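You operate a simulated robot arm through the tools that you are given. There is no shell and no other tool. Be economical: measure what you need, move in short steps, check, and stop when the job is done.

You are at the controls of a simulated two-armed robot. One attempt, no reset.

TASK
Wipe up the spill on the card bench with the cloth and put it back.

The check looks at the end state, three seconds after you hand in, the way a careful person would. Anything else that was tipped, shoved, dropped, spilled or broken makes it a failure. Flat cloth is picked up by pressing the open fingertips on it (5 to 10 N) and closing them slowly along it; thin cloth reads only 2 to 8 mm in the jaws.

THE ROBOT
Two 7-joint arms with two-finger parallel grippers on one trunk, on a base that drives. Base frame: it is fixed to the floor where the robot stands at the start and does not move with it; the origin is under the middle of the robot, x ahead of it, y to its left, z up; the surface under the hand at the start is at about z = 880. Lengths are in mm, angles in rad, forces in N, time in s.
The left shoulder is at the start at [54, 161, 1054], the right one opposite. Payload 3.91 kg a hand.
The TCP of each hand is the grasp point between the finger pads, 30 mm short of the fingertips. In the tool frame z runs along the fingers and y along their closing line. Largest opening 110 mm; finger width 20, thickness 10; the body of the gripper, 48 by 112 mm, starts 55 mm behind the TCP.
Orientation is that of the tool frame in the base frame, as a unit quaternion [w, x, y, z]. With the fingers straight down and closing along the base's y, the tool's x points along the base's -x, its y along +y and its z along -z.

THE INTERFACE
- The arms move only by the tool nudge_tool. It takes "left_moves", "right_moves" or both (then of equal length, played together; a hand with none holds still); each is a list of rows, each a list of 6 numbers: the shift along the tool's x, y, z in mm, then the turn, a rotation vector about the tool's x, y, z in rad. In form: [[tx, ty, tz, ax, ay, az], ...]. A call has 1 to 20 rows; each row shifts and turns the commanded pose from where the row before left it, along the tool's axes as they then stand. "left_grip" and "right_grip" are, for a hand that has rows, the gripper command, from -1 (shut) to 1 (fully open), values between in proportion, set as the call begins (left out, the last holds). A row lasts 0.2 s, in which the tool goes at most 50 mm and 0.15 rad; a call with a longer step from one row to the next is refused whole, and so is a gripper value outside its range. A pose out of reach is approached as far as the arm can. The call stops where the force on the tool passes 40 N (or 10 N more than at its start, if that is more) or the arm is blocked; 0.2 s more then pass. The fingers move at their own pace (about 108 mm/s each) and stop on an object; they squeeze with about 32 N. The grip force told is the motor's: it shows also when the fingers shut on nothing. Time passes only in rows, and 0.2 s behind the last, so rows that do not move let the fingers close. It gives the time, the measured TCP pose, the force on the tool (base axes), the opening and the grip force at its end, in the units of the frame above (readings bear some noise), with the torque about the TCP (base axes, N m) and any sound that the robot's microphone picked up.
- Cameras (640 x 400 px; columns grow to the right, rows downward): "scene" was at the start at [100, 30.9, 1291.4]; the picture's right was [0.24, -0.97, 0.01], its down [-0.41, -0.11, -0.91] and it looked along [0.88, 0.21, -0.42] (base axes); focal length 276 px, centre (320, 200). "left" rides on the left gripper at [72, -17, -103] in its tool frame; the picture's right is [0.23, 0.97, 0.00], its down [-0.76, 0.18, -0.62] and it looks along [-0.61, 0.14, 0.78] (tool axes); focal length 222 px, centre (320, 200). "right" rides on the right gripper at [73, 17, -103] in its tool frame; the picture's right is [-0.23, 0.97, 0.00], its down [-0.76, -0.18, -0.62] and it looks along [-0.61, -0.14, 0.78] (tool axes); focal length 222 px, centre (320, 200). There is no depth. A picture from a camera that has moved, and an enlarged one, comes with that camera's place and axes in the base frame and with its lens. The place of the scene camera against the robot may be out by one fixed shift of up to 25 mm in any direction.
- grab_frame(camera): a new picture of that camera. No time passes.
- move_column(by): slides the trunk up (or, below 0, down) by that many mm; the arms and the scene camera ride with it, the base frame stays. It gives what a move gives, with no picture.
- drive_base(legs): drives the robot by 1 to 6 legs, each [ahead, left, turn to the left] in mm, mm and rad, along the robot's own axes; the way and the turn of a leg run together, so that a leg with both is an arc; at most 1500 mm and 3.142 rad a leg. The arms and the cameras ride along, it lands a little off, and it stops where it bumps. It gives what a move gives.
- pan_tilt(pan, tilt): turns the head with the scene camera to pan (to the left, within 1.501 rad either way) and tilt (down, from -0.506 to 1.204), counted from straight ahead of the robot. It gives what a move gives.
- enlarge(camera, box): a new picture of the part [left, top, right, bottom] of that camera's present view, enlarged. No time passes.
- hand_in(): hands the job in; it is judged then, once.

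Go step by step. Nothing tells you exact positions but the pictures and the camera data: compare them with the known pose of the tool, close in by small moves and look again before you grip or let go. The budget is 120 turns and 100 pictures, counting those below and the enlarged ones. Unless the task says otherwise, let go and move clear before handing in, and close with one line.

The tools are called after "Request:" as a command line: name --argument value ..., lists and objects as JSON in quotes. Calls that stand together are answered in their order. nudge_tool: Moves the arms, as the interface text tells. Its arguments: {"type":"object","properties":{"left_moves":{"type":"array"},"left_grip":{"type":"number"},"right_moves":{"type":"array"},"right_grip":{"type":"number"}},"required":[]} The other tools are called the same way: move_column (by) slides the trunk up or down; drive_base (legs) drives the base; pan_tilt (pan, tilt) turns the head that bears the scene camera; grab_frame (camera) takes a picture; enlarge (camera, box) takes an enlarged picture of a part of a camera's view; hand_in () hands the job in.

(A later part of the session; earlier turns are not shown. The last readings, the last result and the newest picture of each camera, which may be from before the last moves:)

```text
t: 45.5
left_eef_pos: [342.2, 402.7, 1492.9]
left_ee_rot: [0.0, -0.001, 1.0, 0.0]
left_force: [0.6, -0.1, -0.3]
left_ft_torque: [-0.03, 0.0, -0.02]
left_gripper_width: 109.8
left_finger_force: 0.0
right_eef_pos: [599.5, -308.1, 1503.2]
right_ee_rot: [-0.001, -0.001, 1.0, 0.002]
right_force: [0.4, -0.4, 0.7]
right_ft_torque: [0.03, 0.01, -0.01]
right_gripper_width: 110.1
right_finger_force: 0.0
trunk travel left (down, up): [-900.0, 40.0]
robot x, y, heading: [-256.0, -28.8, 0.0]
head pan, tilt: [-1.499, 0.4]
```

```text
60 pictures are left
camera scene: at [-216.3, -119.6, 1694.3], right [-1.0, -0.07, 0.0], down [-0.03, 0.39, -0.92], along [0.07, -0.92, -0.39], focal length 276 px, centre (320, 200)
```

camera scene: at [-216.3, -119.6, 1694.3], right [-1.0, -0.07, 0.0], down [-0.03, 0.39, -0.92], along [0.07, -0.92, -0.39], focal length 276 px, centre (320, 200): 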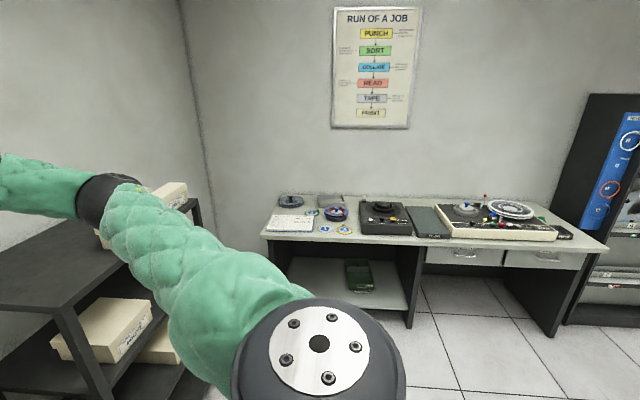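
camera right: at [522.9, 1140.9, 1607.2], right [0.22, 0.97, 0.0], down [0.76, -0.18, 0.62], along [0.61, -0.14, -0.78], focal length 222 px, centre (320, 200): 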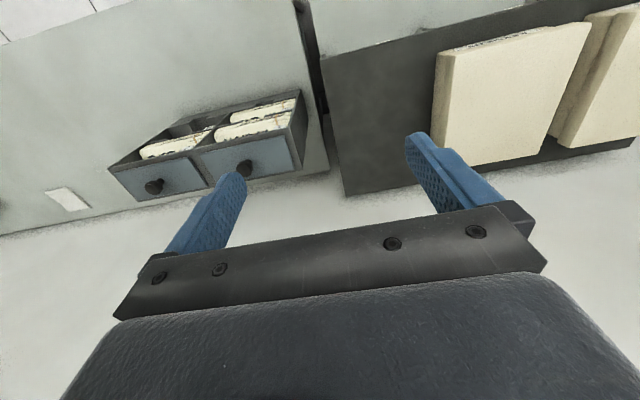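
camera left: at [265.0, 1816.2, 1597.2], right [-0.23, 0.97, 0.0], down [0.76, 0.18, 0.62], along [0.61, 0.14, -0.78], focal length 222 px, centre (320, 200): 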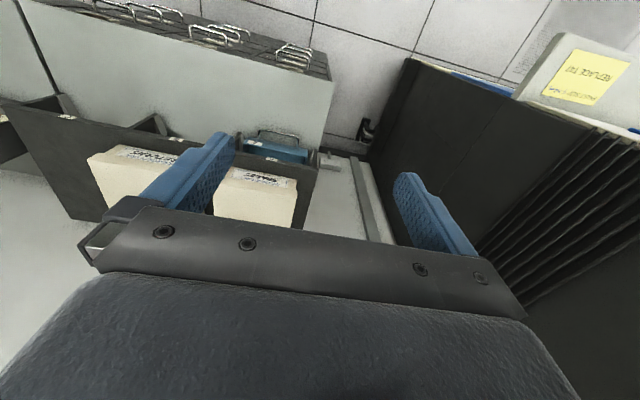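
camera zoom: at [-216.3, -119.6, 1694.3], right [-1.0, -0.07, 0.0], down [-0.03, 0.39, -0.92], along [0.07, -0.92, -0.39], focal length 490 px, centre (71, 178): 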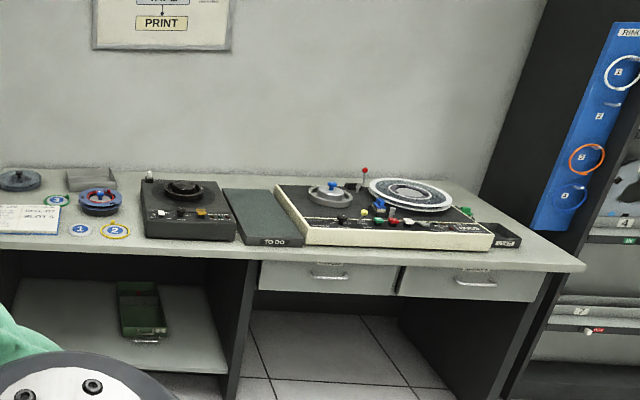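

That one is the tape bench, so the start bench is the card bench and the spill must be faint or clear. I'll raise the hands relative to the trunk and lower the head for a grazing look that shows reflections.

Request:
nudge_tool --left_moves '[[0, 0, -40, 0, 0, 0], [0, 0, -40, 0, 0, 0], [0, 0, -40, 0, 0, 0], [0, 0, -40, 0, 0, 0], [0, 0, -40, 0, 0, 0]]' --right_moves '[[0, 0, -40, 0, 0, 0], [0, 0, -40, 0, 0, 0], [0, 0, -40, 0, 0, 0], [0, 0, -40, 0, 0, 0], [0, 0, -40, 0, 0, 0]]'

Request:
move_column --by -580

Request:
pan_tilt --pan 0.0 --tilt 0.25

Request:
grab_frame --camera "scene"

```text
t: 46.7
left_eef_pos: [337.0, 402.9, 1696.0]
left_ee_rot: [0.001, -0.001, 1.0, 0.001]
left_force: [-0.6, -0.1, 0.2]
left_ft_torque: [-0.04, -0.05, 0.01]
left_gripper_width: 110.1
left_finger_force: 0.0
right_eef_pos: [596.9, -306.4, 1705.9]
right_ee_rot: [0.0, -0.001, 1.0, 0.0]
right_force: [-0.2, 0.1, 0.3]
right_ft_torque: [-0.02, -0.02, 0.0]
right_gripper_width: 110.1
right_finger_force: 0.1
trunk travel left (down, up): [-900.0, 40.0]
robot x, y, heading: [-258.3, -26.9, 0.001]
head pan, tilt: [-1.499, 0.4]
```

```text
refused: -580 is not a number from -400 to 400
```

```text
t: 48.3
left_eef_pos: [342.8, 403.1, 1693.9]
left_ee_rot: [-0.001, -0.001, 1.0, 0.001]
left_force: [-0.7, -0.3, 0.4]
left_ft_torque: [-0.04, 0.0, -0.01]
left_gripper_width: 110.0
left_finger_force: 0.1
right_eef_pos: [599.7, -307.5, 1704.2]
right_ee_rot: [-0.001, 0.0, 1.0, 0.001]
right_force: [0.2, 0.1, 0.4]
right_ft_torque: [0.0, 0.02, -0.02]
right_gripper_width: 110.3
right_finger_force: 0.1
trunk travel left (down, up): [-900.0, 40.0]
robot x, y, heading: [-258.1, -32.2, -0.001]
head pan, tilt: [0.0, 0.25]
```

```text
59 pictures are left
camera scene: at [-129.3, -27.2, 1708.2], right [0.0, -1.0, 0.0], down [-0.25, 0.0, -0.97], along [0.97, 0.0, -0.25], focal length 276 px, centre (320, 200)
```

scene: 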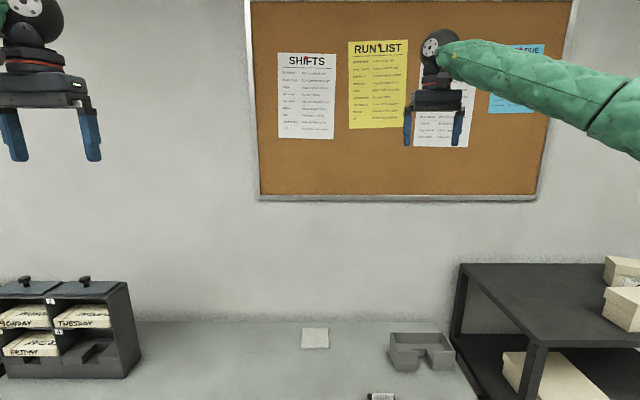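

Column moves are limited to 400 mm each, so I'll lower it in two steps and look at a grazing angle.

Request:
move_column --by -400

Request:
move_column --by -200

Request:
grab_frame --camera "scene"

Request:
enlarge --camera "scene" --box '[100, 180, 420, 380]'

```text
t: 52.1
left_eef_pos: [340.8, 403.1, 1294.8]
left_ee_rot: [-0.001, -0.001, 1.0, 0.0]
left_force: [-0.7, 0.2, 0.6]
left_ft_torque: [0.01, -0.01, 0.03]
left_gripper_width: 109.9
left_finger_force: 0.0
right_eef_pos: [598.9, -307.1, 1305.2]
right_ee_rot: [-0.002, -0.001, 1.0, 0.001]
right_force: [0.8, 0.2, 0.4]
right_ft_torque: [-0.01, 0.02, -0.03]
right_gripper_width: 109.9
right_finger_force: 0.1
trunk travel left (down, up): [-500.0, 440.0]
robot x, y, heading: [-260.1, -29.2, 0.002]
head pan, tilt: [0.0, 0.25]
```

```text
t: 54.3
left_eef_pos: [340.6, 402.3, 1094.3]
left_ee_rot: [-0.001, 0.0, 1.0, 0.0]
left_force: [-0.3, -0.1, 0.2]
left_ft_torque: [-0.03, 0.03, -0.01]
left_gripper_width: 109.9
left_finger_force: 0.1
right_eef_pos: [598.0, -307.1, 1105.3]
right_ee_rot: [-0.001, 0.0, 1.0, 0.001]
right_force: [-0.2, -0.3, 0.3]
right_ft_torque: [-0.01, 0.03, 0.0]
right_gripper_width: 110.0
right_finger_force: 0.1
trunk travel left (down, up): [-300.0, 640.0]
robot x, y, heading: [-257.1, -28.1, -0.003]
head pan, tilt: [0.0, 0.25]
```

```text
58 pictures are left
camera scene: at [-130.3, -27.2, 1108.4], right [0.0, -1.0, 0.0], down [-0.25, 0.0, -0.97], along [0.97, 0.0, -0.25], focal length 276 px, centre (320, 200)
```

scene: 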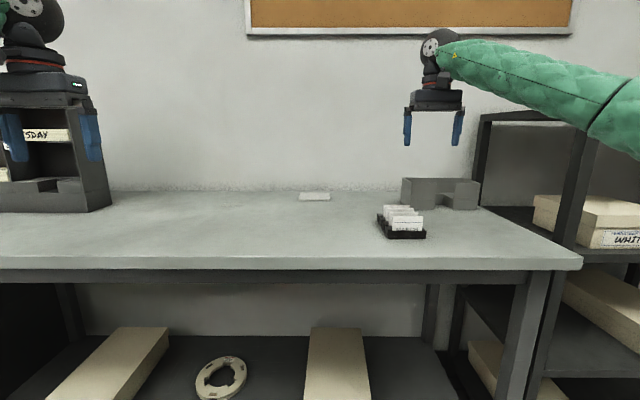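

```text
2.00 times, centred on (260, 280) of scene
camera zoom: at [-130.3, -27.2, 1108.4], right [0.0, -1.0, 0.0], down [-0.25, 0.0, -0.97], along [0.97, 0.0, -0.25], focal length 552 px, centre (440, 40)
```

zoom: 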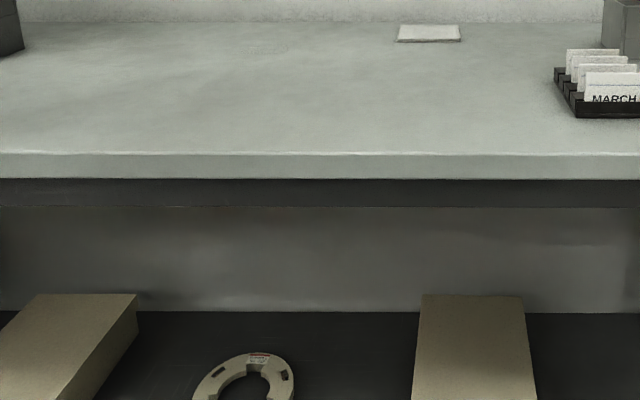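

Still nothing distinct, though I noticed a faint darker patch around (750, 230). I'll drive back in and sweep the left wrist camera close over the bench.

Request:
drive_base --legs '[[250, 25, 0]]'

Request:
grab_frame --camera "left"

Request:
enlarge --camera "left" --box '[160, 0, 480, 200]'

Request:
grab_frame --camera "right"

```text
t: 56.1
left_eef_pos: [590.9, 424.9, 1094.6]
left_ee_rot: [0.0, 0.001, 1.0, 0.0]
left_force: [0.1, 1.1, -0.9]
left_ft_torque: [-0.02, 0.03, -0.01]
left_gripper_width: 110.0
left_finger_force: 0.1
right_eef_pos: [845.9, -286.5, 1102.6]
right_ee_rot: [-0.002, 0.002, 1.0, 0.001]
right_force: [-0.1, 0.1, 0.4]
right_ft_torque: [0.03, -0.01, -0.01]
right_gripper_width: 110.1
right_finger_force: 0.0
trunk travel left (down, up): [-300.0, 640.0]
robot x, y, heading: [-12.9, -4.1, -0.005]
head pan, tilt: [0.0, 0.25]
```

```text
56 pictures are left
camera left: at [518.6, 407.7, 1196.2], right [-0.22, 0.97, 0.0], down [0.76, 0.18, 0.62], along [0.61, 0.14, -0.78], focal length 222 px, centre (320, 200)
```

left: 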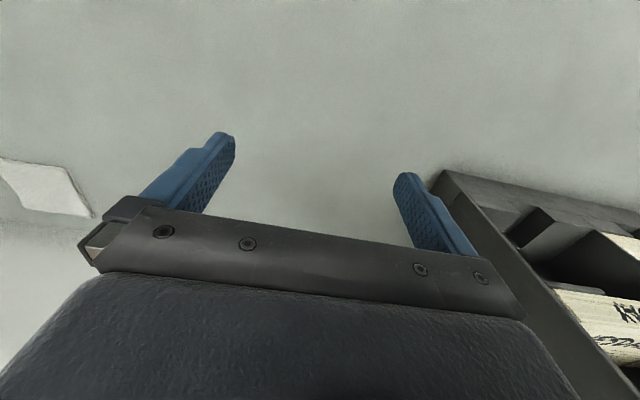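

```text
2.00 times, centred on (320, 100) of left
camera zoom: at [518.6, 407.7, 1196.2], right [-0.22, 0.97, 0.0], down [0.76, 0.18, 0.62], along [0.61, 0.14, -0.78], focal length 444 px, centre (320, 400)
```

zoom: 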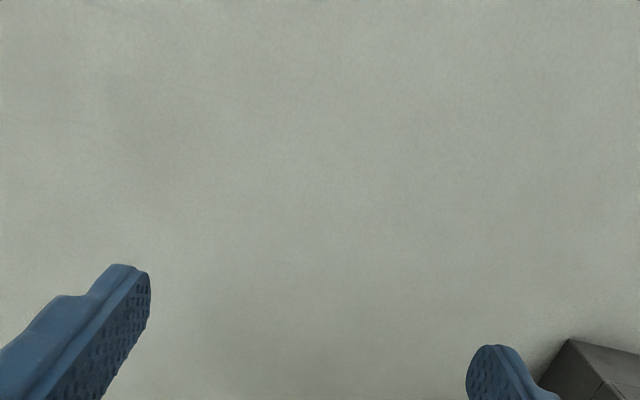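

```text
54 pictures are left
camera right: at [773.2, -269.1, 1206.7], right [0.23, 0.97, 0.0], down [0.76, -0.18, 0.62], along [0.6, -0.14, -0.78], focal length 222 px, centre (320, 200)
```

right: 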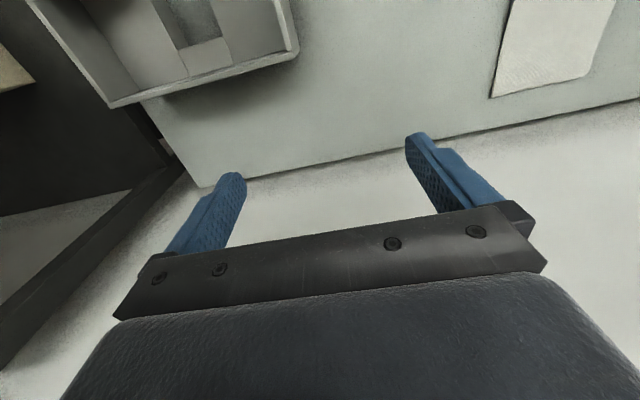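

The left part is clean close up. I'll pull the right hand back so its camera sees the tray's inside and behind the card rack.

Request:
nudge_tool --right_moves '[[40, 0, 0, 0, 0, 0], [40, 0, 0, 0, 0, 0], [40, 0, 0, 0, 0, 0], [40, 0, 0, 0, 0, 0], [40, 0, 0, 0, 0, 0], [0, 0, 0, 0, 0, 0]]'

Request:
grab_frame --camera "right"

Request:
enlarge --camera "right" --box '[160, 0, 480, 200]'

```text
t: 57.5
left_eef_pos: [591.0, 425.7, 1093.0]
left_ee_rot: [-0.001, 0.002, 1.0, 0.0]
left_force: [0.4, -0.8, 0.1]
left_ft_torque: [-0.01, -0.01, 0.0]
left_gripper_width: 109.7
left_finger_force: 0.0
right_eef_pos: [644.7, -284.5, 1103.5]
right_ee_rot: [-0.002, 0.002, 1.0, 0.0]
right_force: [0.3, -0.5, 0.2]
right_ft_torque: [0.01, 0.03, -0.01]
right_gripper_width: 109.9
right_finger_force: 0.1
trunk travel left (down, up): [-300.0, 640.0]
robot x, y, heading: [-8.2, -2.0, -0.005]
head pan, tilt: [0.0, 0.25]
```

```text
53 pictures are left
camera right: at [572.6, -267.5, 1206.8], right [0.23, 0.97, 0.0], down [0.76, -0.18, 0.62], along [0.6, -0.14, -0.78], focal length 222 px, centre (320, 200)
```

right: 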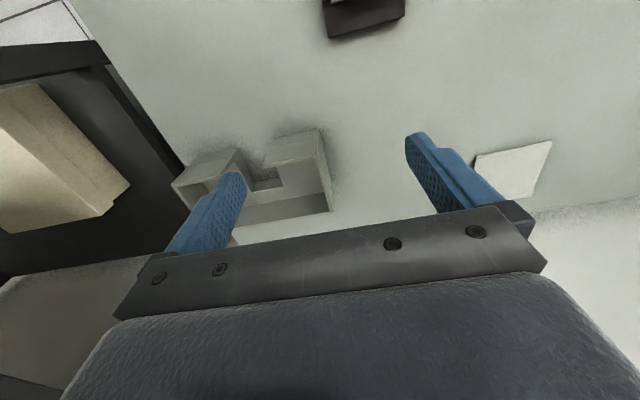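

```text
2.00 times, centred on (320, 100) of right
camera zoom: at [572.6, -267.5, 1206.8], right [0.23, 0.97, 0.0], down [0.76, -0.18, 0.62], along [0.6, -0.14, -0.78], focal length 444 px, centre (320, 400)
```

zoom: 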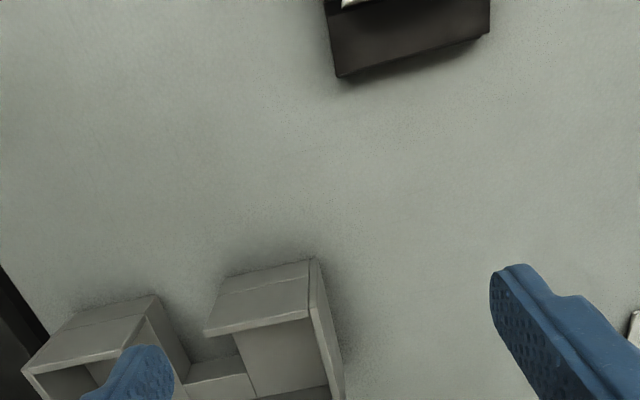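

The start bench's front really looks clean everywhere, so I'll survey the rest of the room, behind me too.

Request:
drive_base --legs '[[-350, 0, 0]]'

Request:
move_column --by 400

Request:
drive_base --legs '[[0, 0, 1.57]]'

Request:
pan_tilt --pan 0.3 --tilt 0.35

Request:
grab_frame --camera "scene"

Request:
pan_tilt --pan 1.4 --tilt 0.4

Request:
grab_frame --camera "scene"

```text
t: 59.8
left_eef_pos: [248.5, 422.3, 1094.5]
left_ee_rot: [0.0, 0.004, 1.0, 0.0]
left_force: [-0.6, -0.4, 0.7]
left_ft_torque: [0.0, -0.01, -0.01]
left_gripper_width: 110.3
left_finger_force: 0.0
right_eef_pos: [299.0, -287.1, 1104.4]
right_ee_rot: [-0.001, 0.004, 1.0, 0.001]
right_force: [0.0, 0.2, -0.6]
right_ft_torque: [0.01, -0.02, -0.01]
right_gripper_width: 109.9
right_finger_force: 0.2
trunk travel left (down, up): [-300.0, 640.0]
robot x, y, heading: [-354.0, -1.4, -0.013]
head pan, tilt: [0.0, 0.25]
```

```text
t: 63.6
left_eef_pos: [250.0, 422.5, 1493.4]
left_ee_rot: [-0.001, 0.004, 1.0, 0.0]
left_force: [0.3, 0.6, 0.1]
left_ft_torque: [-0.03, -0.03, -0.02]
left_gripper_width: 109.7
left_finger_force: 0.1
right_eef_pos: [300.2, -286.8, 1505.2]
right_ee_rot: [0.0, 0.004, 1.0, 0.0]
right_force: [-0.3, 0.1, 0.1]
right_ft_torque: [-0.02, 0.01, 0.02]
right_gripper_width: 110.3
right_finger_force: 0.0
trunk travel left (down, up): [-700.0, 240.0]
robot x, y, heading: [-350.6, -1.9, -0.006]
head pan, tilt: [0.0, 0.25]
```

```text
t: 67.8
left_eef_pos: [-775.4, 603.8, 1493.4]
left_ee_rot: [-0.001, -0.702, 0.712, 0.0]
left_force: [-0.1, 0.5, 0.2]
left_ft_torque: [0.03, -0.03, 0.0]
left_gripper_width: 109.8
left_finger_force: 0.1
right_eef_pos: [-64.9, 651.8, 1503.0]
right_ee_rot: [-0.001, -0.703, 0.711, 0.0]
right_force: [-0.3, -0.5, 0.5]
right_ft_torque: [0.02, 0.02, -0.01]
right_gripper_width: 110.0
right_finger_force: 0.0
trunk travel left (down, up): [-700.0, 240.0]
robot x, y, heading: [-351.4, 1.1, 1.561]
head pan, tilt: [0.0, 0.25]
```

```text
t: 68.6
left_eef_pos: [-774.3, 604.1, 1493.9]
left_ee_rot: [0.0, -0.702, 0.712, 0.0]
left_force: [0.4, 0.9, 0.4]
left_ft_torque: [0.02, 0.01, 0.0]
left_gripper_width: 110.3
left_finger_force: 0.1
right_eef_pos: [-64.9, 651.2, 1504.0]
right_ee_rot: [-0.002, -0.702, 0.712, 0.0]
right_force: [0.2, -0.2, 0.2]
right_ft_torque: [0.03, -0.04, -0.01]
right_gripper_width: 109.8
right_finger_force: 0.1
trunk travel left (down, up): [-700.0, 240.0]
robot x, y, heading: [-352.9, 0.2, 1.557]
head pan, tilt: [0.3, 0.351]
```

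```text
51 pictures are left
camera scene: at [-395.8, 139.3, 1498.8], right [0.96, 0.28, 0.0], down [0.1, -0.33, -0.94], along [-0.27, 0.9, -0.34], focal length 276 px, centre (320, 200)
```

scene: 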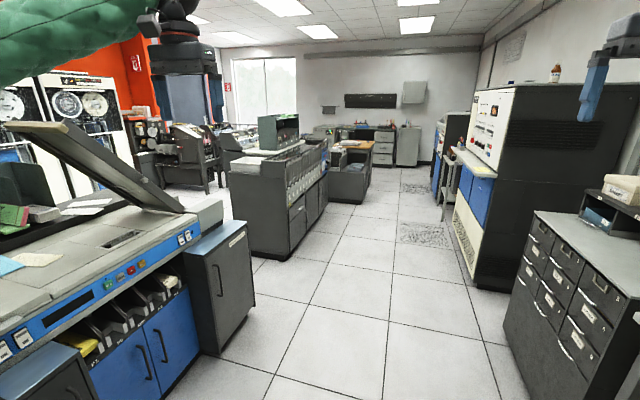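

```text
t: 69.9
left_eef_pos: [-776.2, 603.9, 1493.6]
left_ee_rot: [0.0, -0.702, 0.712, 0.0]
left_force: [0.0, -0.2, 0.5]
left_ft_torque: [-0.03, 0.0, 0.01]
left_gripper_width: 109.9
left_finger_force: 0.1
right_eef_pos: [-65.6, 652.2, 1503.2]
right_ee_rot: [-0.001, -0.702, 0.712, -0.001]
right_force: [0.8, -0.5, 0.0]
right_ft_torque: [0.01, -0.01, 0.0]
right_gripper_width: 109.7
right_finger_force: 0.0
trunk travel left (down, up): [-700.0, 240.0]
robot x, y, heading: [-351.0, -4.5, 1.555]
head pan, tilt: [1.4, 0.4]
```

```text
50 pictures are left
camera scene: at [-460.5, 67.0, 1494.3], right [0.18, 0.98, 0.0], down [0.38, -0.07, -0.92], along [-0.91, 0.17, -0.39], focal length 276 px, centre (320, 200)
```

scene: 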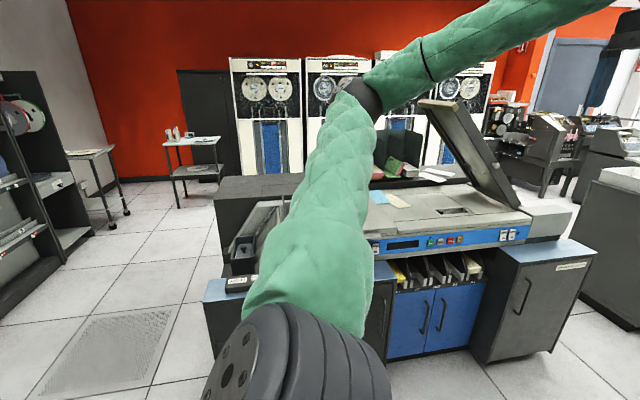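

There's no other plausible bench, so the spill should be a clear film on the start bench. I'll look along it from both ends for a sheen.

Request:
drive_base --legs '[[0, 0, -1.56], [0, -550, 0], [150, 0, 0]]'

Request:
pan_tilt --pan 0.85 --tilt 0.5

Request:
grab_frame --camera "scene"

Request:
move_column --by -300

Request:
pan_tilt --pan 0.85 --tilt 0.35

Request:
grab_frame --camera "scene"

```text
t: 77.9
left_eef_pos: [396.3, -123.6, 1494.6]
left_ee_rot: [0.0, 0.0, 1.0, 0.0]
left_force: [0.0, -0.1, -0.1]
left_ft_torque: [-0.03, -0.02, 0.02]
left_gripper_width: 110.3
left_finger_force: 0.2
right_eef_pos: [454.4, -834.1, 1504.9]
right_ee_rot: [-0.001, 0.0, 1.0, 0.001]
right_force: [-0.5, 0.6, -0.4]
right_ft_torque: [-0.02, 0.0, 0.01]
right_gripper_width: 110.1
right_finger_force: 0.0
trunk travel left (down, up): [-700.0, 240.0]
robot x, y, heading: [-198.8, -552.1, 0.003]
head pan, tilt: [1.4, 0.4]
```

```text
t: 78.8
left_eef_pos: [397.8, -125.1, 1494.1]
left_ee_rot: [0.001, -0.001, 1.0, 0.001]
left_force: [1.4, 0.9, 0.6]
left_ft_torque: [0.03, -0.02, 0.01]
left_gripper_width: 109.9
left_finger_force: 0.0
right_eef_pos: [453.7, -835.1, 1504.6]
right_ee_rot: [0.0, 0.0, 1.0, 0.001]
right_force: [-1.0, -0.5, 0.2]
right_ft_torque: [0.03, 0.0, -0.02]
right_gripper_width: 110.1
right_finger_force: 0.1
trunk travel left (down, up): [-700.0, 240.0]
robot x, y, heading: [-198.8, -559.7, -0.003]
head pan, tilt: [0.85, 0.499]
```

```text
49 pictures are left
camera scene: at [-107.1, -486.0, 1485.3], right [0.75, -0.66, 0.0], down [-0.32, -0.36, -0.88], along [0.58, 0.66, -0.48], focal length 276 px, centre (320, 200)
```

scene: 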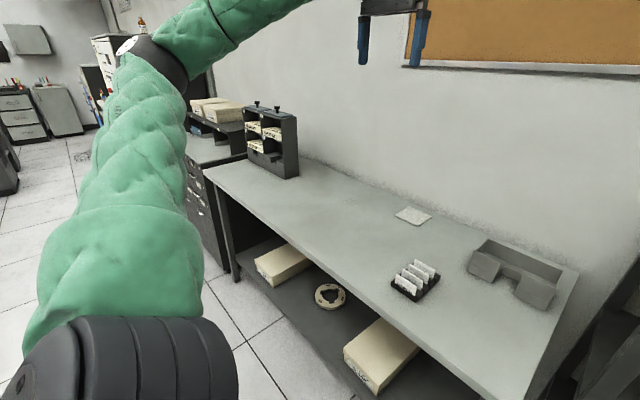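

```text
t: 81.8
left_eef_pos: [399.1, -126.1, 1194.6]
left_ee_rot: [0.0, 0.0, 1.0, 0.0]
left_force: [-0.6, 0.4, 0.6]
left_ft_torque: [0.0, -0.02, 0.03]
left_gripper_width: 110.1
left_finger_force: 0.1
right_eef_pos: [455.3, -834.3, 1203.6]
right_ee_rot: [-0.001, 0.0, 1.0, 0.0]
right_force: [-0.2, 0.0, 1.1]
right_ft_torque: [-0.01, 0.0, 0.0]
right_gripper_width: 109.9
right_finger_force: 0.0
trunk travel left (down, up): [-400.0, 540.0]
robot x, y, heading: [-202.3, -552.0, 0.001]
head pan, tilt: [0.85, 0.499]
```

```text
t: 82.5
left_eef_pos: [398.9, -124.4, 1194.5]
left_ee_rot: [-0.001, 0.0, 1.0, 0.001]
left_force: [0.3, 0.5, 1.0]
left_ft_torque: [-0.02, 0.0, -0.02]
left_gripper_width: 109.8
left_finger_force: 0.0
right_eef_pos: [455.7, -834.0, 1204.5]
right_ee_rot: [0.0, 0.0, 1.0, 0.0]
right_force: [-0.8, 0.3, 0.1]
right_ft_torque: [0.04, 0.0, -0.05]
right_gripper_width: 109.9
right_finger_force: 0.1
trunk travel left (down, up): [-400.0, 540.0]
robot x, y, heading: [-199.3, -560.8, 0.005]
head pan, tilt: [0.85, 0.351]
```

```text
48 pictures are left
camera scene: at [-104.8, -484.4, 1198.7], right [0.75, -0.66, 0.0], down [-0.23, -0.26, -0.94], along [0.62, 0.71, -0.34], focal length 276 px, centre (320, 200)
```

scene: 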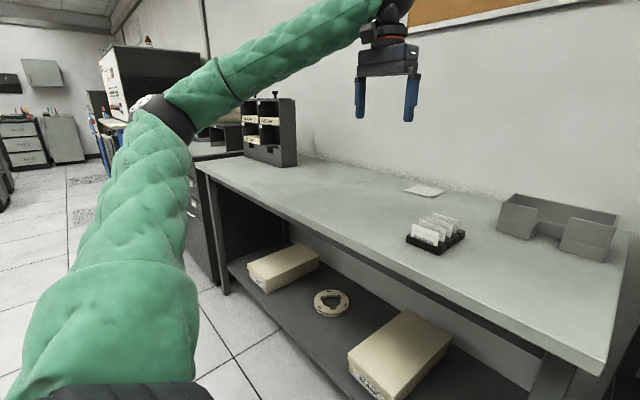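

I'll enlarge the bench surface from this side view.

Request:
enlarge --camera "scene" --box '[240, 150, 432, 270]'

Request:
enlarge --camera "scene" --box '[400, 170, 640, 320]'

Request:
enlarge --camera "left" --box '[0, 0, 640, 400]'

```text
3.33 times, centred on (336, 210) of scene
camera zoom: at [-104.8, -484.4, 1198.7], right [0.75, -0.66, 0.0], down [-0.23, -0.26, -0.94], along [0.62, 0.71, -0.34], focal length 919 px, centre (267, 167)
```

zoom: 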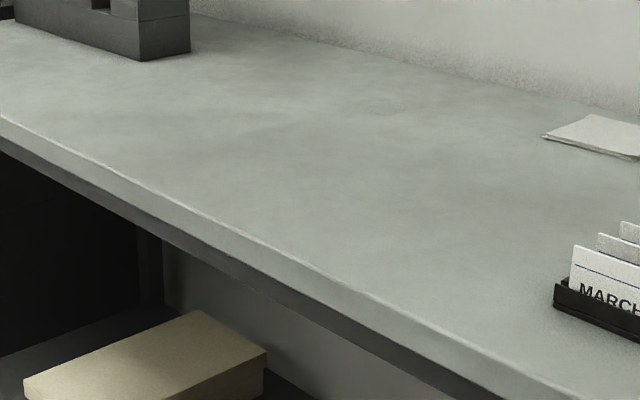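

```text
2.67 times, centred on (520, 245) of scene
camera zoom: at [-104.8, -484.4, 1198.7], right [0.75, -0.66, 0.0], down [-0.23, -0.26, -0.94], along [0.62, 0.71, -0.34], focal length 736 px, centre (-213, 80)
```

zoom: 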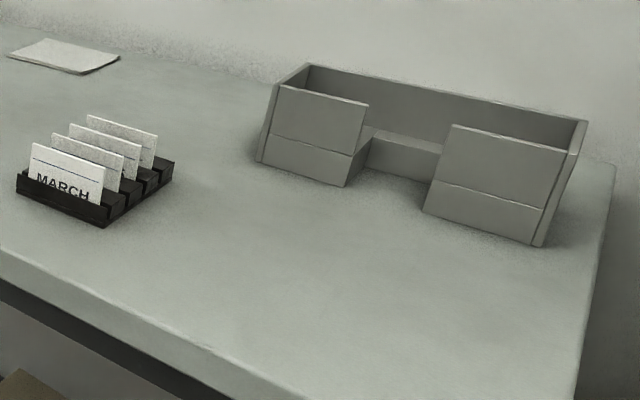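

```text
1.00 times, centred on (320, 200) of left (not enlarged: the box is as wide or as high as the picture)
camera zoom: at [326.4, -142.3, 1297.0], right [-0.23, 0.97, 0.0], down [0.76, 0.18, 0.62], along [0.61, 0.14, -0.78], focal length 222 px, centre (320, 200)
```

zoom: 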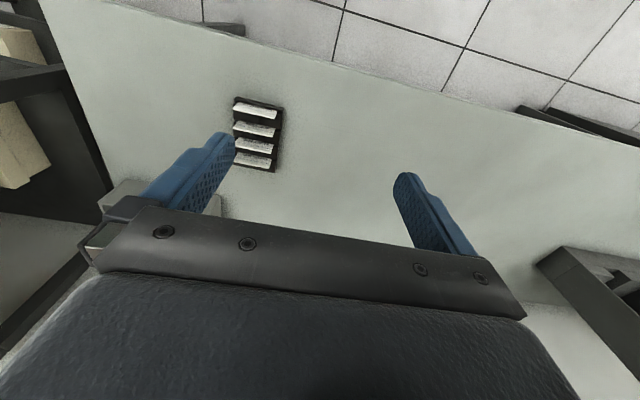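

In both low views there's a faint speckled patch that projects to the same place, about (718, 250). I'll zoom tightly there.

Request:
enlarge --camera "scene" --box '[315, 165, 395, 215]'

Request:
drive_base --legs '[[0, 550, 0]]'

Request:
pan_tilt --pan 0.2 --tilt 0.35

Request:
enlarge --camera "scene" --box '[240, 160, 400, 260]'

```text
8.00 times, centred on (355, 190) of scene
camera zoom: at [-104.8, -484.4, 1198.7], right [0.75, -0.66, 0.0], down [-0.23, -0.26, -0.94], along [0.62, 0.71, -0.34], focal length 2206 px, centre (40, 280)
```

zoom: 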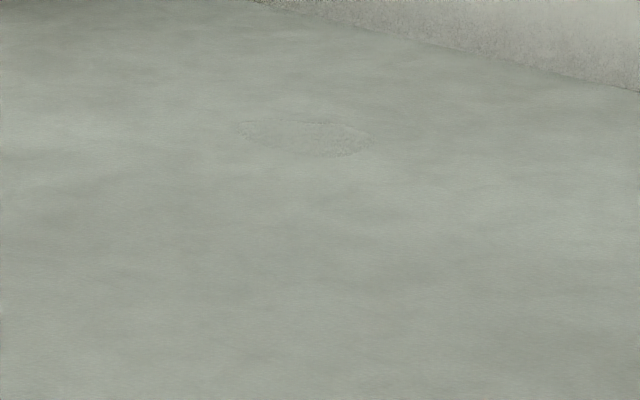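

```text
t: 85.7
left_eef_pos: [398.7, 425.8, 1193.2]
left_ee_rot: [0.0, -0.001, 1.0, 0.0]
left_force: [1.0, 0.1, -0.8]
left_ft_torque: [-0.01, -0.01, 0.03]
left_gripper_width: 109.9
left_finger_force: 0.1
right_eef_pos: [455.0, -284.7, 1204.3]
right_ee_rot: [-0.001, -0.001, 1.0, 0.0]
right_force: [0.3, 0.8, -0.3]
right_ft_torque: [-0.02, -0.02, -0.01]
right_gripper_width: 110.0
right_finger_force: 0.1
trunk travel left (down, up): [-400.0, 540.0]
robot x, y, heading: [-199.5, -8.4, 0.002]
head pan, tilt: [0.85, 0.351]
```

```text
t: 86.7
left_eef_pos: [397.0, 424.2, 1193.8]
left_ee_rot: [0.0, -0.001, 1.0, 0.0]
left_force: [0.7, -0.8, 0.7]
left_ft_torque: [0.0, 0.02, -0.02]
left_gripper_width: 110.1
left_finger_force: 0.1
right_eef_pos: [456.5, -285.8, 1203.5]
right_ee_rot: [-0.001, -0.001, 1.0, 0.0]
right_force: [0.5, 0.1, -0.5]
right_ft_torque: [0.02, 0.02, 0.01]
right_gripper_width: 110.1
right_finger_force: 0.0
trunk travel left (down, up): [-400.0, 540.0]
robot x, y, heading: [-199.5, -5.4, 0.003]
head pan, tilt: [0.201, 0.351]
```

```text
4.00 times, centred on (320, 210) of scene
camera zoom: at [-75.3, 12.8, 1198.8], right [0.2, -0.98, 0.0], down [-0.34, -0.07, -0.94], along [0.92, 0.19, -0.34], focal length 1103 px, centre (320, 160)
```

zoom: 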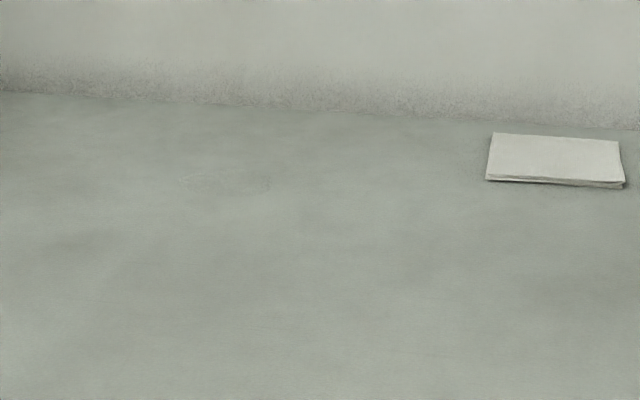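

Found it: a faint clear puddle, about 70 mm across, near (709, 250); the folded cloth is near (795, -4). I'll drive back in, put the trunk at its starting height, and bring the left hand over the cloth.

Request:
move_column --by 100

Request:
drive_base --legs '[[195, 0, 0]]'

Request:
nudge_tool --left_moves '[[-20, -45, 0, 0, 0, 0], [-20, -45, 0, 0, 0, 0], [-15, -45, 10, 0, 0, 0], [-15, -45, 20, 0, 0, 0], [-15, -45, 30, 0, 0, 0], [-10, -40, 30, 0, 0, 0], [-10, -40, 30, 0, 0, 0], [0, -40, 30, 0, 0, 0], [0, 0, 0, 0, 0, 0]]'

Request:
grab_frame --camera "left"

```text
t: 88.1
left_eef_pos: [398.5, 423.6, 1293.5]
left_ee_rot: [0.0, -0.001, 1.0, 0.0]
left_force: [0.8, -0.2, -0.4]
left_ft_torque: [-0.02, -0.01, -0.04]
left_gripper_width: 109.9
left_finger_force: 0.1
right_eef_pos: [455.3, -285.5, 1304.7]
right_ee_rot: [0.0, -0.001, 1.0, 0.002]
right_force: [0.5, -0.2, -0.3]
right_ft_torque: [0.02, 0.01, -0.01]
right_gripper_width: 109.9
right_finger_force: 0.0
trunk travel left (down, up): [-500.0, 440.0]
robot x, y, heading: [-196.9, -9.4, 0.005]
head pan, tilt: [0.201, 0.351]
```

```text
t: 89.7
left_eef_pos: [598.8, 424.6, 1293.2]
left_ee_rot: [-0.001, 0.0, 1.0, 0.001]
left_force: [0.1, -0.1, -0.1]
left_ft_torque: [0.0, 0.02, 0.02]
left_gripper_width: 110.0
left_finger_force: 0.0
right_eef_pos: [655.1, -285.6, 1303.2]
right_ee_rot: [-0.002, -0.001, 1.0, 0.0]
right_force: [0.0, 0.3, -0.4]
right_ft_torque: [-0.01, 0.01, -0.03]
right_gripper_width: 109.9
right_finger_force: 0.0
trunk travel left (down, up): [-500.0, 440.0]
robot x, y, heading: [-3.2, -6.0, 0.001]
head pan, tilt: [0.201, 0.351]
```

```text
refused: row 4 steps farther than a row can; nothing moved
```

```text
42 pictures are left
camera left: at [525.7, 406.1, 1396.4], right [-0.23, 0.97, 0.0], down [0.76, 0.18, 0.62], along [0.61, 0.14, -0.78], focal length 222 px, centre (320, 200)
```

left: 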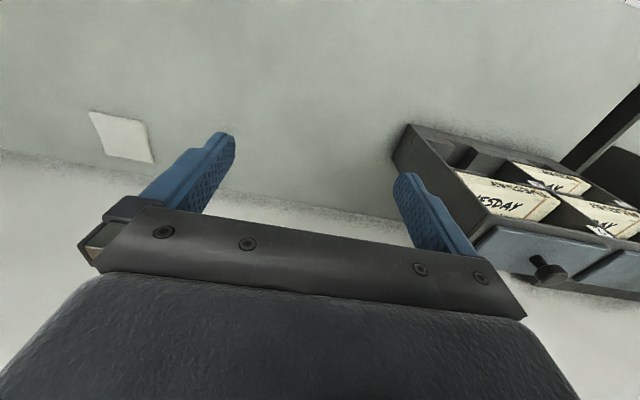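

The wrist view puts the cloth nearer (830, -8). I'll move the left hand toward it in allowed steps.

Request:
nudge_tool --left_moves '[[-15, -42.5, 13, 0, 0, 0], [-15, -42.5, 13, 0, 0, 0], [-15, -42.5, 13, 0, 0, 0], [-15, -42.5, 13, 0, 0, 0], [-15, -42.5, 13, 0, 0, 0], [-15, -42.5, 13, 0, 0, 0], [-15, -42.5, 13, 0, 0, 0], [-15, -42.5, 13, 0, 0, 0], [-15, -42.5, 13, 0, 0, 0], [-15, -42.5, 13, 0, 0, 0], [0, 0, 0, 0, 0, 0]]'

Request:
grab_frame --camera "left"

Request:
pan_tilt --pan 0.05 --tilt 0.5

Request:
grab_frame --camera "scene"

```text
t: 92.0
left_eef_pos: [746.9, 0.3, 1160.0]
left_ee_rot: [0.0, 0.0, 1.0, 0.0]
left_force: [0.2, 0.2, 0.7]
left_ft_torque: [0.01, -0.06, 0.0]
left_gripper_width: 110.4
left_finger_force: 0.0
right_eef_pos: [653.6, -284.9, 1304.7]
right_ee_rot: [-0.001, 0.0, 1.0, 0.0]
right_force: [-0.6, 0.8, 0.0]
right_ft_torque: [-0.06, -0.04, 0.03]
right_gripper_width: 110.0
right_finger_force: 0.1
trunk travel left (down, up): [-500.0, 440.0]
robot x, y, heading: [-6.2, -7.3, 0.004]
head pan, tilt: [0.201, 0.351]
```

```text
41 pictures are left
camera left: at [673.7, -18.5, 1263.3], right [-0.23, 0.97, 0.0], down [0.76, 0.18, 0.62], along [0.61, 0.14, -0.78], focal length 222 px, centre (320, 200)
```

left: 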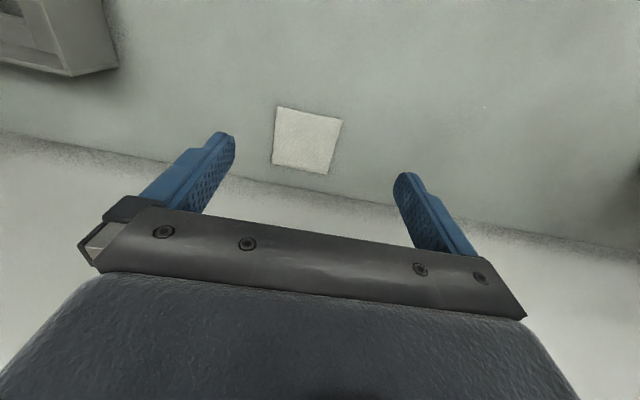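

```text
t: 92.8
left_eef_pos: [747.5, -2.6, 1160.1]
left_ee_rot: [-0.001, 0.001, 1.0, 0.001]
left_force: [0.6, -0.8, 0.3]
left_ft_torque: [0.02, 0.01, -0.01]
left_gripper_width: 109.9
left_finger_force: 0.0
right_eef_pos: [653.5, -285.4, 1303.1]
right_ee_rot: [-0.003, 0.0, 1.0, 0.001]
right_force: [0.5, -0.9, -0.4]
right_ft_torque: [0.01, -0.02, 0.05]
right_gripper_width: 110.3
right_finger_force: 0.1
trunk travel left (down, up): [-500.0, 440.0]
robot x, y, heading: [-4.0, -6.8, 0.003]
head pan, tilt: [0.051, 0.499]
```

```text
40 pictures are left
camera scene: at [122.8, -1.7, 1285.1], right [0.05, -1.0, 0.0], down [-0.48, -0.02, -0.88], along [0.88, 0.04, -0.48], focal length 276 px, centre (320, 200)
```

scene: 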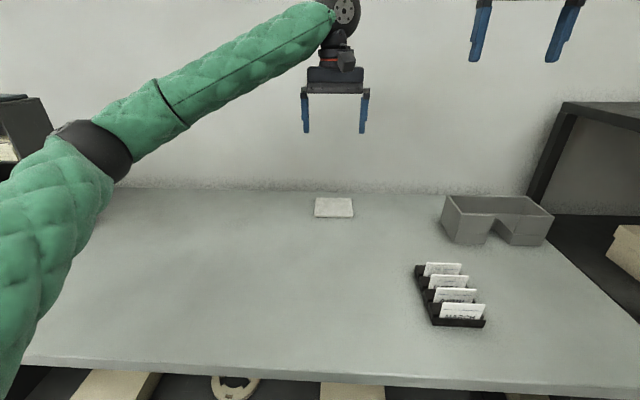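

The wrist view places the cloth square at x 792–901, y -63–47 (centre about 847, -8). I'll move above it with the fingers half open.

Request:
nudge_tool --left_moves '[[-25, -1.5, 40, 0, 0, 0], [-25, -1, 40, 0, 0, 0], [-25, -1, 40, 0, 0, 0], [-24, -1, 40, 0, 0, 0], [0, 0, 25, 0, 0, 0], [0, 0, 0, 0, 0, 0]]' --left_grip 0.1

Request:
grab_frame --camera "left"

Request:
enlarge --camera "scene" --box '[240, 130, 432, 250]'

```text
t: 94.2
left_eef_pos: [845.7, -6.5, 978.6]
left_ee_rot: [0.0, 0.0, 1.0, 0.0]
left_force: [-0.1, -0.4, -0.4]
left_ft_torque: [0.0, -0.01, -0.03]
left_gripper_width: 60.5
left_finger_force: 0.2
right_eef_pos: [653.5, -287.0, 1303.8]
right_ee_rot: [-0.001, 0.0, 1.0, 0.001]
right_force: [-0.2, -0.6, 0.4]
right_ft_torque: [-0.02, 0.01, 0.02]
right_gripper_width: 109.8
right_finger_force: 0.0
trunk travel left (down, up): [-500.0, 440.0]
robot x, y, heading: [-0.4, -7.0, -0.004]
head pan, tilt: [0.051, 0.499]
```

```text
39 pictures are left
camera left: at [773.6, -24.9, 1080.7], right [-0.23, 0.97, 0.0], down [0.76, 0.18, 0.62], along [0.61, 0.14, -0.78], focal length 222 px, centre (320, 200)
```

left: 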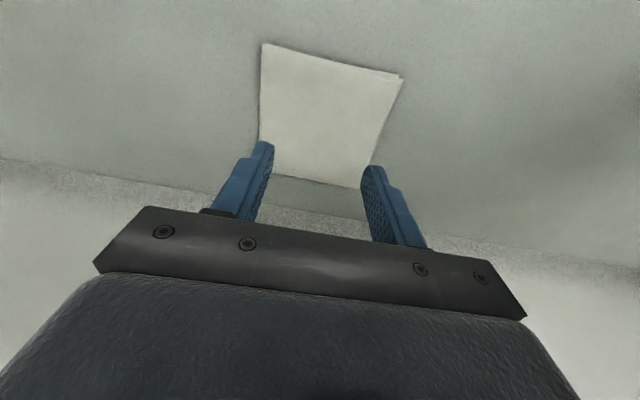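

```text
3.33 times, centred on (336, 190) of scene
camera zoom: at [122.7, -1.7, 1285.1], right [0.05, -1.0, 0.0], down [-0.48, -0.02, -0.88], along [0.88, 0.04, -0.48], focal length 919 px, centre (267, 233)
```

zoom: 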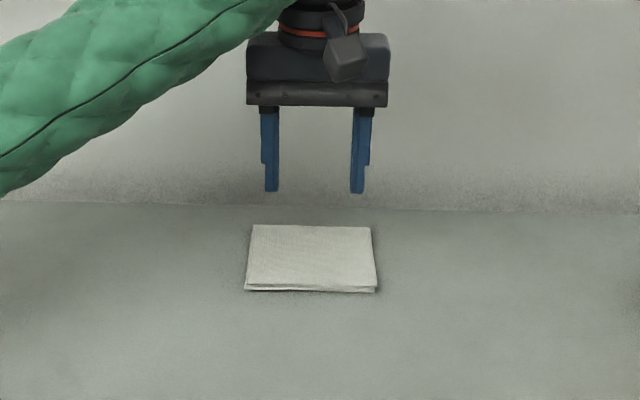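

Consistent: the cloth is centred at about (846, -8), under the hand. I'll lower in small steps until the tips press on it.

Request:
nudge_tool --left_moves '[[0, -1, 25, 0, 0, 0], [0, 0, 25, 0, 0, 0], [0, 0, 5, 0, 0, 0], [0, 0, 0, 0, 0, 0]]'

Request:
nudge_tool --left_moves '[[0, 0, 4, 0, 0, 0], [0, 0, 0, 0, 0, 0]]'

Request:
nudge_tool --left_moves '[[0, 0, 3, 0, 0, 0], [0, 0, 0, 0, 0, 0]]'

```text
t: 95.3
left_eef_pos: [847.7, -1.6, 983.2]
left_ee_rot: [0.037, -0.006, 0.999, 0.005]
left_force: [1.1, 0.2, -0.3]
left_ft_torque: [0.0, 0.04, 0.0]
left_gripper_width: 60.6
left_finger_force: 0.0
right_eef_pos: [643.2, -294.2, 1309.8]
right_ee_rot: [0.003, 0.0, 1.0, 0.004]
right_force: [-1.0, -0.4, 0.2]
right_ft_torque: [0.04, -0.03, 0.02]
right_gripper_width: 110.0
right_finger_force: 0.2
trunk travel left (down, up): [-500.0, 440.0]
robot x, y, heading: [1.8, -4.8, -0.002]
head pan, tilt: [0.051, 0.499]
stopped in row 4 (left hand): the arm was blocked; the commanded pose is now the measured one
```

```text
t: 96.2
left_eef_pos: [850.8, 1.6, 989.3]
left_ee_rot: [0.045, -0.006, 0.999, 0.006]
left_force: [-0.2, -0.5, 0.6]
left_ft_torque: [0.0, 0.0, 0.0]
left_gripper_width: 60.7
left_finger_force: 0.1
right_eef_pos: [644.6, -291.6, 1307.5]
right_ee_rot: [0.003, -0.001, 1.0, 0.004]
right_force: [0.2, 0.7, 0.1]
right_ft_torque: [0.06, 0.02, 0.02]
right_gripper_width: 109.9
right_finger_force: 0.1
trunk travel left (down, up): [-500.0, 440.0]
robot x, y, heading: [-1.2, -5.4, -0.001]
head pan, tilt: [0.051, 0.499]
stopped in row 2 (left hand): the arm was blocked; the commanded pose is now the measured one
```

```text
t: 96.8
left_eef_pos: [851.3, 1.3, 991.5]
left_ee_rot: [0.047, -0.006, 0.999, 0.005]
left_force: [0.1, -0.5, -0.3]
left_ft_torque: [0.02, 0.01, -0.01]
left_gripper_width: 60.5
left_finger_force: 0.1
right_eef_pos: [644.6, -288.7, 1310.5]
right_ee_rot: [0.004, 0.0, 1.0, 0.003]
right_force: [-0.5, -0.6, 0.4]
right_ft_torque: [0.0, -0.01, 0.03]
right_gripper_width: 110.0
right_finger_force: 0.0
trunk travel left (down, up): [-500.0, 440.0]
robot x, y, heading: [1.9, -2.5, -0.0]
head pan, tilt: [0.051, 0.499]
```

The arm is blocked somewhere other than the tool, with no force at the fingers. I'll look at what the arm is touching.

Request:
pan_tilt --pan 0.5 --tilt 0.8

Request:
grab_frame --camera "scene"

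```text
t: 97.7
left_eef_pos: [850.3, 1.5, 990.6]
left_ee_rot: [0.047, -0.006, 0.999, 0.004]
left_force: [0.3, 0.0, 0.3]
left_ft_torque: [0.01, 0.01, 0.01]
left_gripper_width: 60.5
left_finger_force: 0.0
right_eef_pos: [644.0, -289.6, 1310.6]
right_ee_rot: [0.004, 0.0, 1.0, 0.003]
right_force: [-0.5, -0.6, 0.5]
right_ft_torque: [-0.01, 0.0, -0.01]
right_gripper_width: 109.9
right_finger_force: 0.0
trunk travel left (down, up): [-500.0, 440.0]
robot x, y, heading: [-3.4, -2.7, -0.001]
head pan, tilt: [0.499, 0.799]
```

```text
37 pictures are left
camera scene: at [93.3, 30.0, 1261.7], right [0.48, -0.88, 0.0], down [-0.62, -0.34, -0.71], along [0.62, 0.34, -0.71], focal length 276 px, centre (320, 200)
```

scene: 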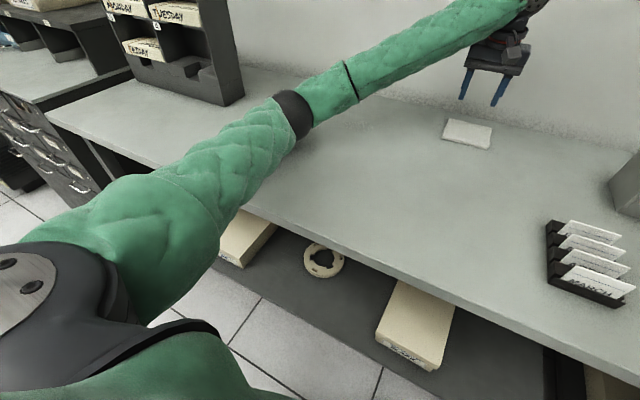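

The left elbow is resting low at the bench's front edge. I'll raise the trunk 200 mm so the elbow clears, then straighten the tool.

Request:
move_column --by 200

Request:
nudge_tool --left_moves '[[0, 0, 0, 0.01, 0.094, 0.012], [0, -8, 0, 0, 0, 0], [0, 0, 0, 0, 0, 0]]'

Request:
nudge_tool --left_moves '[[0, 0, 30, 0, 0, 0], [0, 0, 30, 0, 0, 0], [0, 0, 30, 0, 0, 0], [0, 0, 30, 0, 0, 0], [0, 0, 30, 0, 0, 0], [0, 0, 30, 0, 0, 0], [0, 0, 0, 0, 0, 0]]'

Request:
grab_frame --camera "scene"

```text
t: 99.8
left_eef_pos: [860.0, 4.7, 1171.2]
left_ee_rot: [0.035, -0.005, 0.999, 0.001]
left_force: [0.7, 1.0, -0.8]
left_ft_torque: [-0.01, -0.02, 0.02]
left_gripper_width: 60.2
left_finger_force: 0.0
right_eef_pos: [656.2, -284.5, 1503.8]
right_ee_rot: [-0.002, 0.0, 1.0, 0.001]
right_force: [0.3, 0.9, 0.0]
right_ft_torque: [-0.03, -0.02, 0.02]
right_gripper_width: 110.1
right_finger_force: 0.0
trunk travel left (down, up): [-700.0, 240.0]
robot x, y, heading: [-2.0, -3.3, -0.001]
head pan, tilt: [0.499, 0.799]
```

```text
t: 100.6
left_eef_pos: [859.4, -2.9, 1171.2]
left_ee_rot: [-0.011, 0.0, 1.0, -0.004]
left_force: [-0.3, 0.4, 0.1]
left_ft_torque: [-0.02, -0.04, 0.03]
left_gripper_width: 60.5
left_finger_force: 0.0
right_eef_pos: [655.2, -282.9, 1503.6]
right_ee_rot: [-0.001, 0.0, 1.0, 0.001]
right_force: [-0.7, 1.0, 0.7]
right_ft_torque: [0.02, -0.02, -0.02]
right_gripper_width: 109.7
right_finger_force: 0.1
trunk travel left (down, up): [-700.0, 240.0]
robot x, y, heading: [-0.6, -0.1, -0.004]
head pan, tilt: [0.499, 0.799]
```

```text
t: 102.2
left_eef_pos: [854.9, -5.7, 992.4]
left_ee_rot: [-0.012, 0.001, 1.0, -0.004]
left_force: [0.4, 0.4, 0.0]
left_ft_torque: [-0.03, -0.03, 0.03]
left_gripper_width: 60.4
left_finger_force: 0.1
right_eef_pos: [655.3, -285.0, 1503.9]
right_ee_rot: [-0.002, 0.0, 1.0, 0.001]
right_force: [0.3, 0.1, 0.0]
right_ft_torque: [0.01, -0.02, -0.04]
right_gripper_width: 110.1
right_finger_force: 0.1
trunk travel left (down, up): [-700.0, 240.0]
robot x, y, heading: [1.7, -6.6, -0.003]
head pan, tilt: [0.499, 0.799]
```

```text
36 pictures are left
camera scene: at [105.0, 35.1, 1459.2], right [0.48, -0.88, 0.0], down [-0.63, -0.34, -0.7], along [0.61, 0.33, -0.72], focal length 276 px, centre (320, 200)
```

scene: 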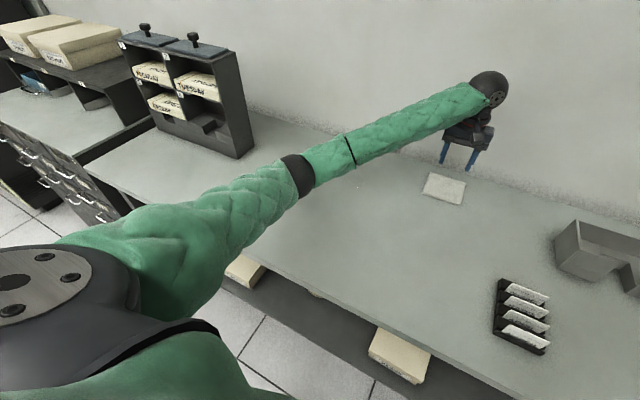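

The elbow is clear now. I'll trim the pose and lower to the cloth.

Request:
nudge_tool --left_moves '[[9, -2, 20, 0.008, -0.024, 0.002], [0, 0, 20, 0, 0, 0], [0, 0, 18, 0, 0, 0], [0, 0, 0, 0, 0, 0]]'

Request:
nudge_tool --left_moves '[[0, 0, 6, 0, 0, 0], [0, 0, 6, 0, 0, 0], [0, 0, 0, 0, 0, 0]]'

```text
t: 103.2
left_eef_pos: [844.9, -6.8, 933.4]
left_ee_rot: [0.001, 0.002, 1.0, -0.007]
left_force: [-0.1, -0.6, 0.2]
left_ft_torque: [0.0, -0.02, 0.0]
left_gripper_width: 60.5
left_finger_force: 0.1
right_eef_pos: [656.3, -284.8, 1504.3]
right_ee_rot: [-0.001, 0.0, 1.0, 0.001]
right_force: [-0.6, -0.5, -0.1]
right_ft_torque: [-0.01, 0.0, 0.0]
right_gripper_width: 109.9
right_finger_force: 0.1
trunk travel left (down, up): [-700.0, 240.0]
robot x, y, heading: [3.9, -4.8, 0.002]
head pan, tilt: [0.499, 0.799]
```

```text
t: 104.0
left_eef_pos: [847.6, -6.5, 926.6]
left_ee_rot: [0.003, 0.001, 1.0, -0.006]
left_force: [0.4, 0.1, 0.2]
left_ft_torque: [-0.04, 0.0, 0.0]
left_gripper_width: 60.4
left_finger_force: 0.0
right_eef_pos: [656.2, -284.7, 1505.0]
right_ee_rot: [-0.001, 0.0, 1.0, 0.002]
right_force: [-0.2, -0.2, -0.1]
right_ft_torque: [-0.03, 0.03, -0.03]
right_gripper_width: 110.0
right_finger_force: 0.0
trunk travel left (down, up): [-700.0, 240.0]
robot x, y, heading: [2.9, -3.9, 0.003]
head pan, tilt: [0.499, 0.799]
```

No contact yet at TCP z 927; I'll continue in 3–4 mm steps.

Request:
nudge_tool --left_moves '[[0, 0, 4, 0, 0, 0], [0, 0, 0, 0, 0, 0]]'

Request:
nudge_tool --left_moves '[[0, 0, 3, 0, 0, 0], [0, 0, 0, 0, 0, 0]]'

Request:
nudge_tool --left_moves '[[0, 0, 3, 0, 0, 0], [0, 0, 0, 0, 0, 0]]'

```text
t: 104.6
left_eef_pos: [849.2, -4.8, 928.9]
left_ee_rot: [0.007, 0.0, 1.0, -0.007]
left_force: [0.0, -0.6, -0.5]
left_ft_torque: [0.02, -0.04, -0.01]
left_gripper_width: 60.5
left_finger_force: 0.1
right_eef_pos: [653.7, -283.7, 1505.8]
right_ee_rot: [0.0, 0.0, 1.0, 0.0]
right_force: [-0.2, -0.1, -0.1]
right_ft_torque: [0.0, 0.01, 0.0]
right_gripper_width: 110.1
right_finger_force: 0.0
trunk travel left (down, up): [-700.0, 240.0]
robot x, y, heading: [-1.1, -1.1, 0.003]
head pan, tilt: [0.499, 0.799]
```

```text
t: 105.2
left_eef_pos: [849.9, -3.4, 931.0]
left_ee_rot: [0.011, 0.0, 1.0, -0.005]
left_force: [-0.5, 0.0, -0.1]
left_ft_torque: [-0.01, 0.0, -0.01]
left_gripper_width: 60.4
left_finger_force: 0.1
right_eef_pos: [651.4, -283.3, 1507.5]
right_ee_rot: [0.001, 0.0, 1.0, 0.002]
right_force: [1.1, -0.3, -0.4]
right_ft_torque: [-0.01, -0.01, -0.02]
right_gripper_width: 109.9
right_finger_force: 0.0
trunk travel left (down, up): [-700.0, 240.0]
robot x, y, heading: [0.6, -5.3, 0.003]
head pan, tilt: [0.499, 0.799]
```

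```text
t: 105.8
left_eef_pos: [852.2, -1.8, 933.1]
left_ee_rot: [0.013, -0.001, 1.0, -0.005]
left_force: [0.4, -0.2, -0.3]
left_ft_torque: [0.0, 0.0, 0.01]
left_gripper_width: 60.5
left_finger_force: 0.1
right_eef_pos: [650.2, -283.0, 1508.6]
right_ee_rot: [0.0, 0.0, 1.0, 0.001]
right_force: [-0.1, -0.1, -0.7]
right_ft_torque: [0.0, 0.01, 0.0]
right_gripper_width: 110.0
right_finger_force: 0.1
trunk travel left (down, up): [-700.0, 240.0]
robot x, y, heading: [-0.2, -6.8, -0.001]
head pan, tilt: [0.499, 0.799]
```

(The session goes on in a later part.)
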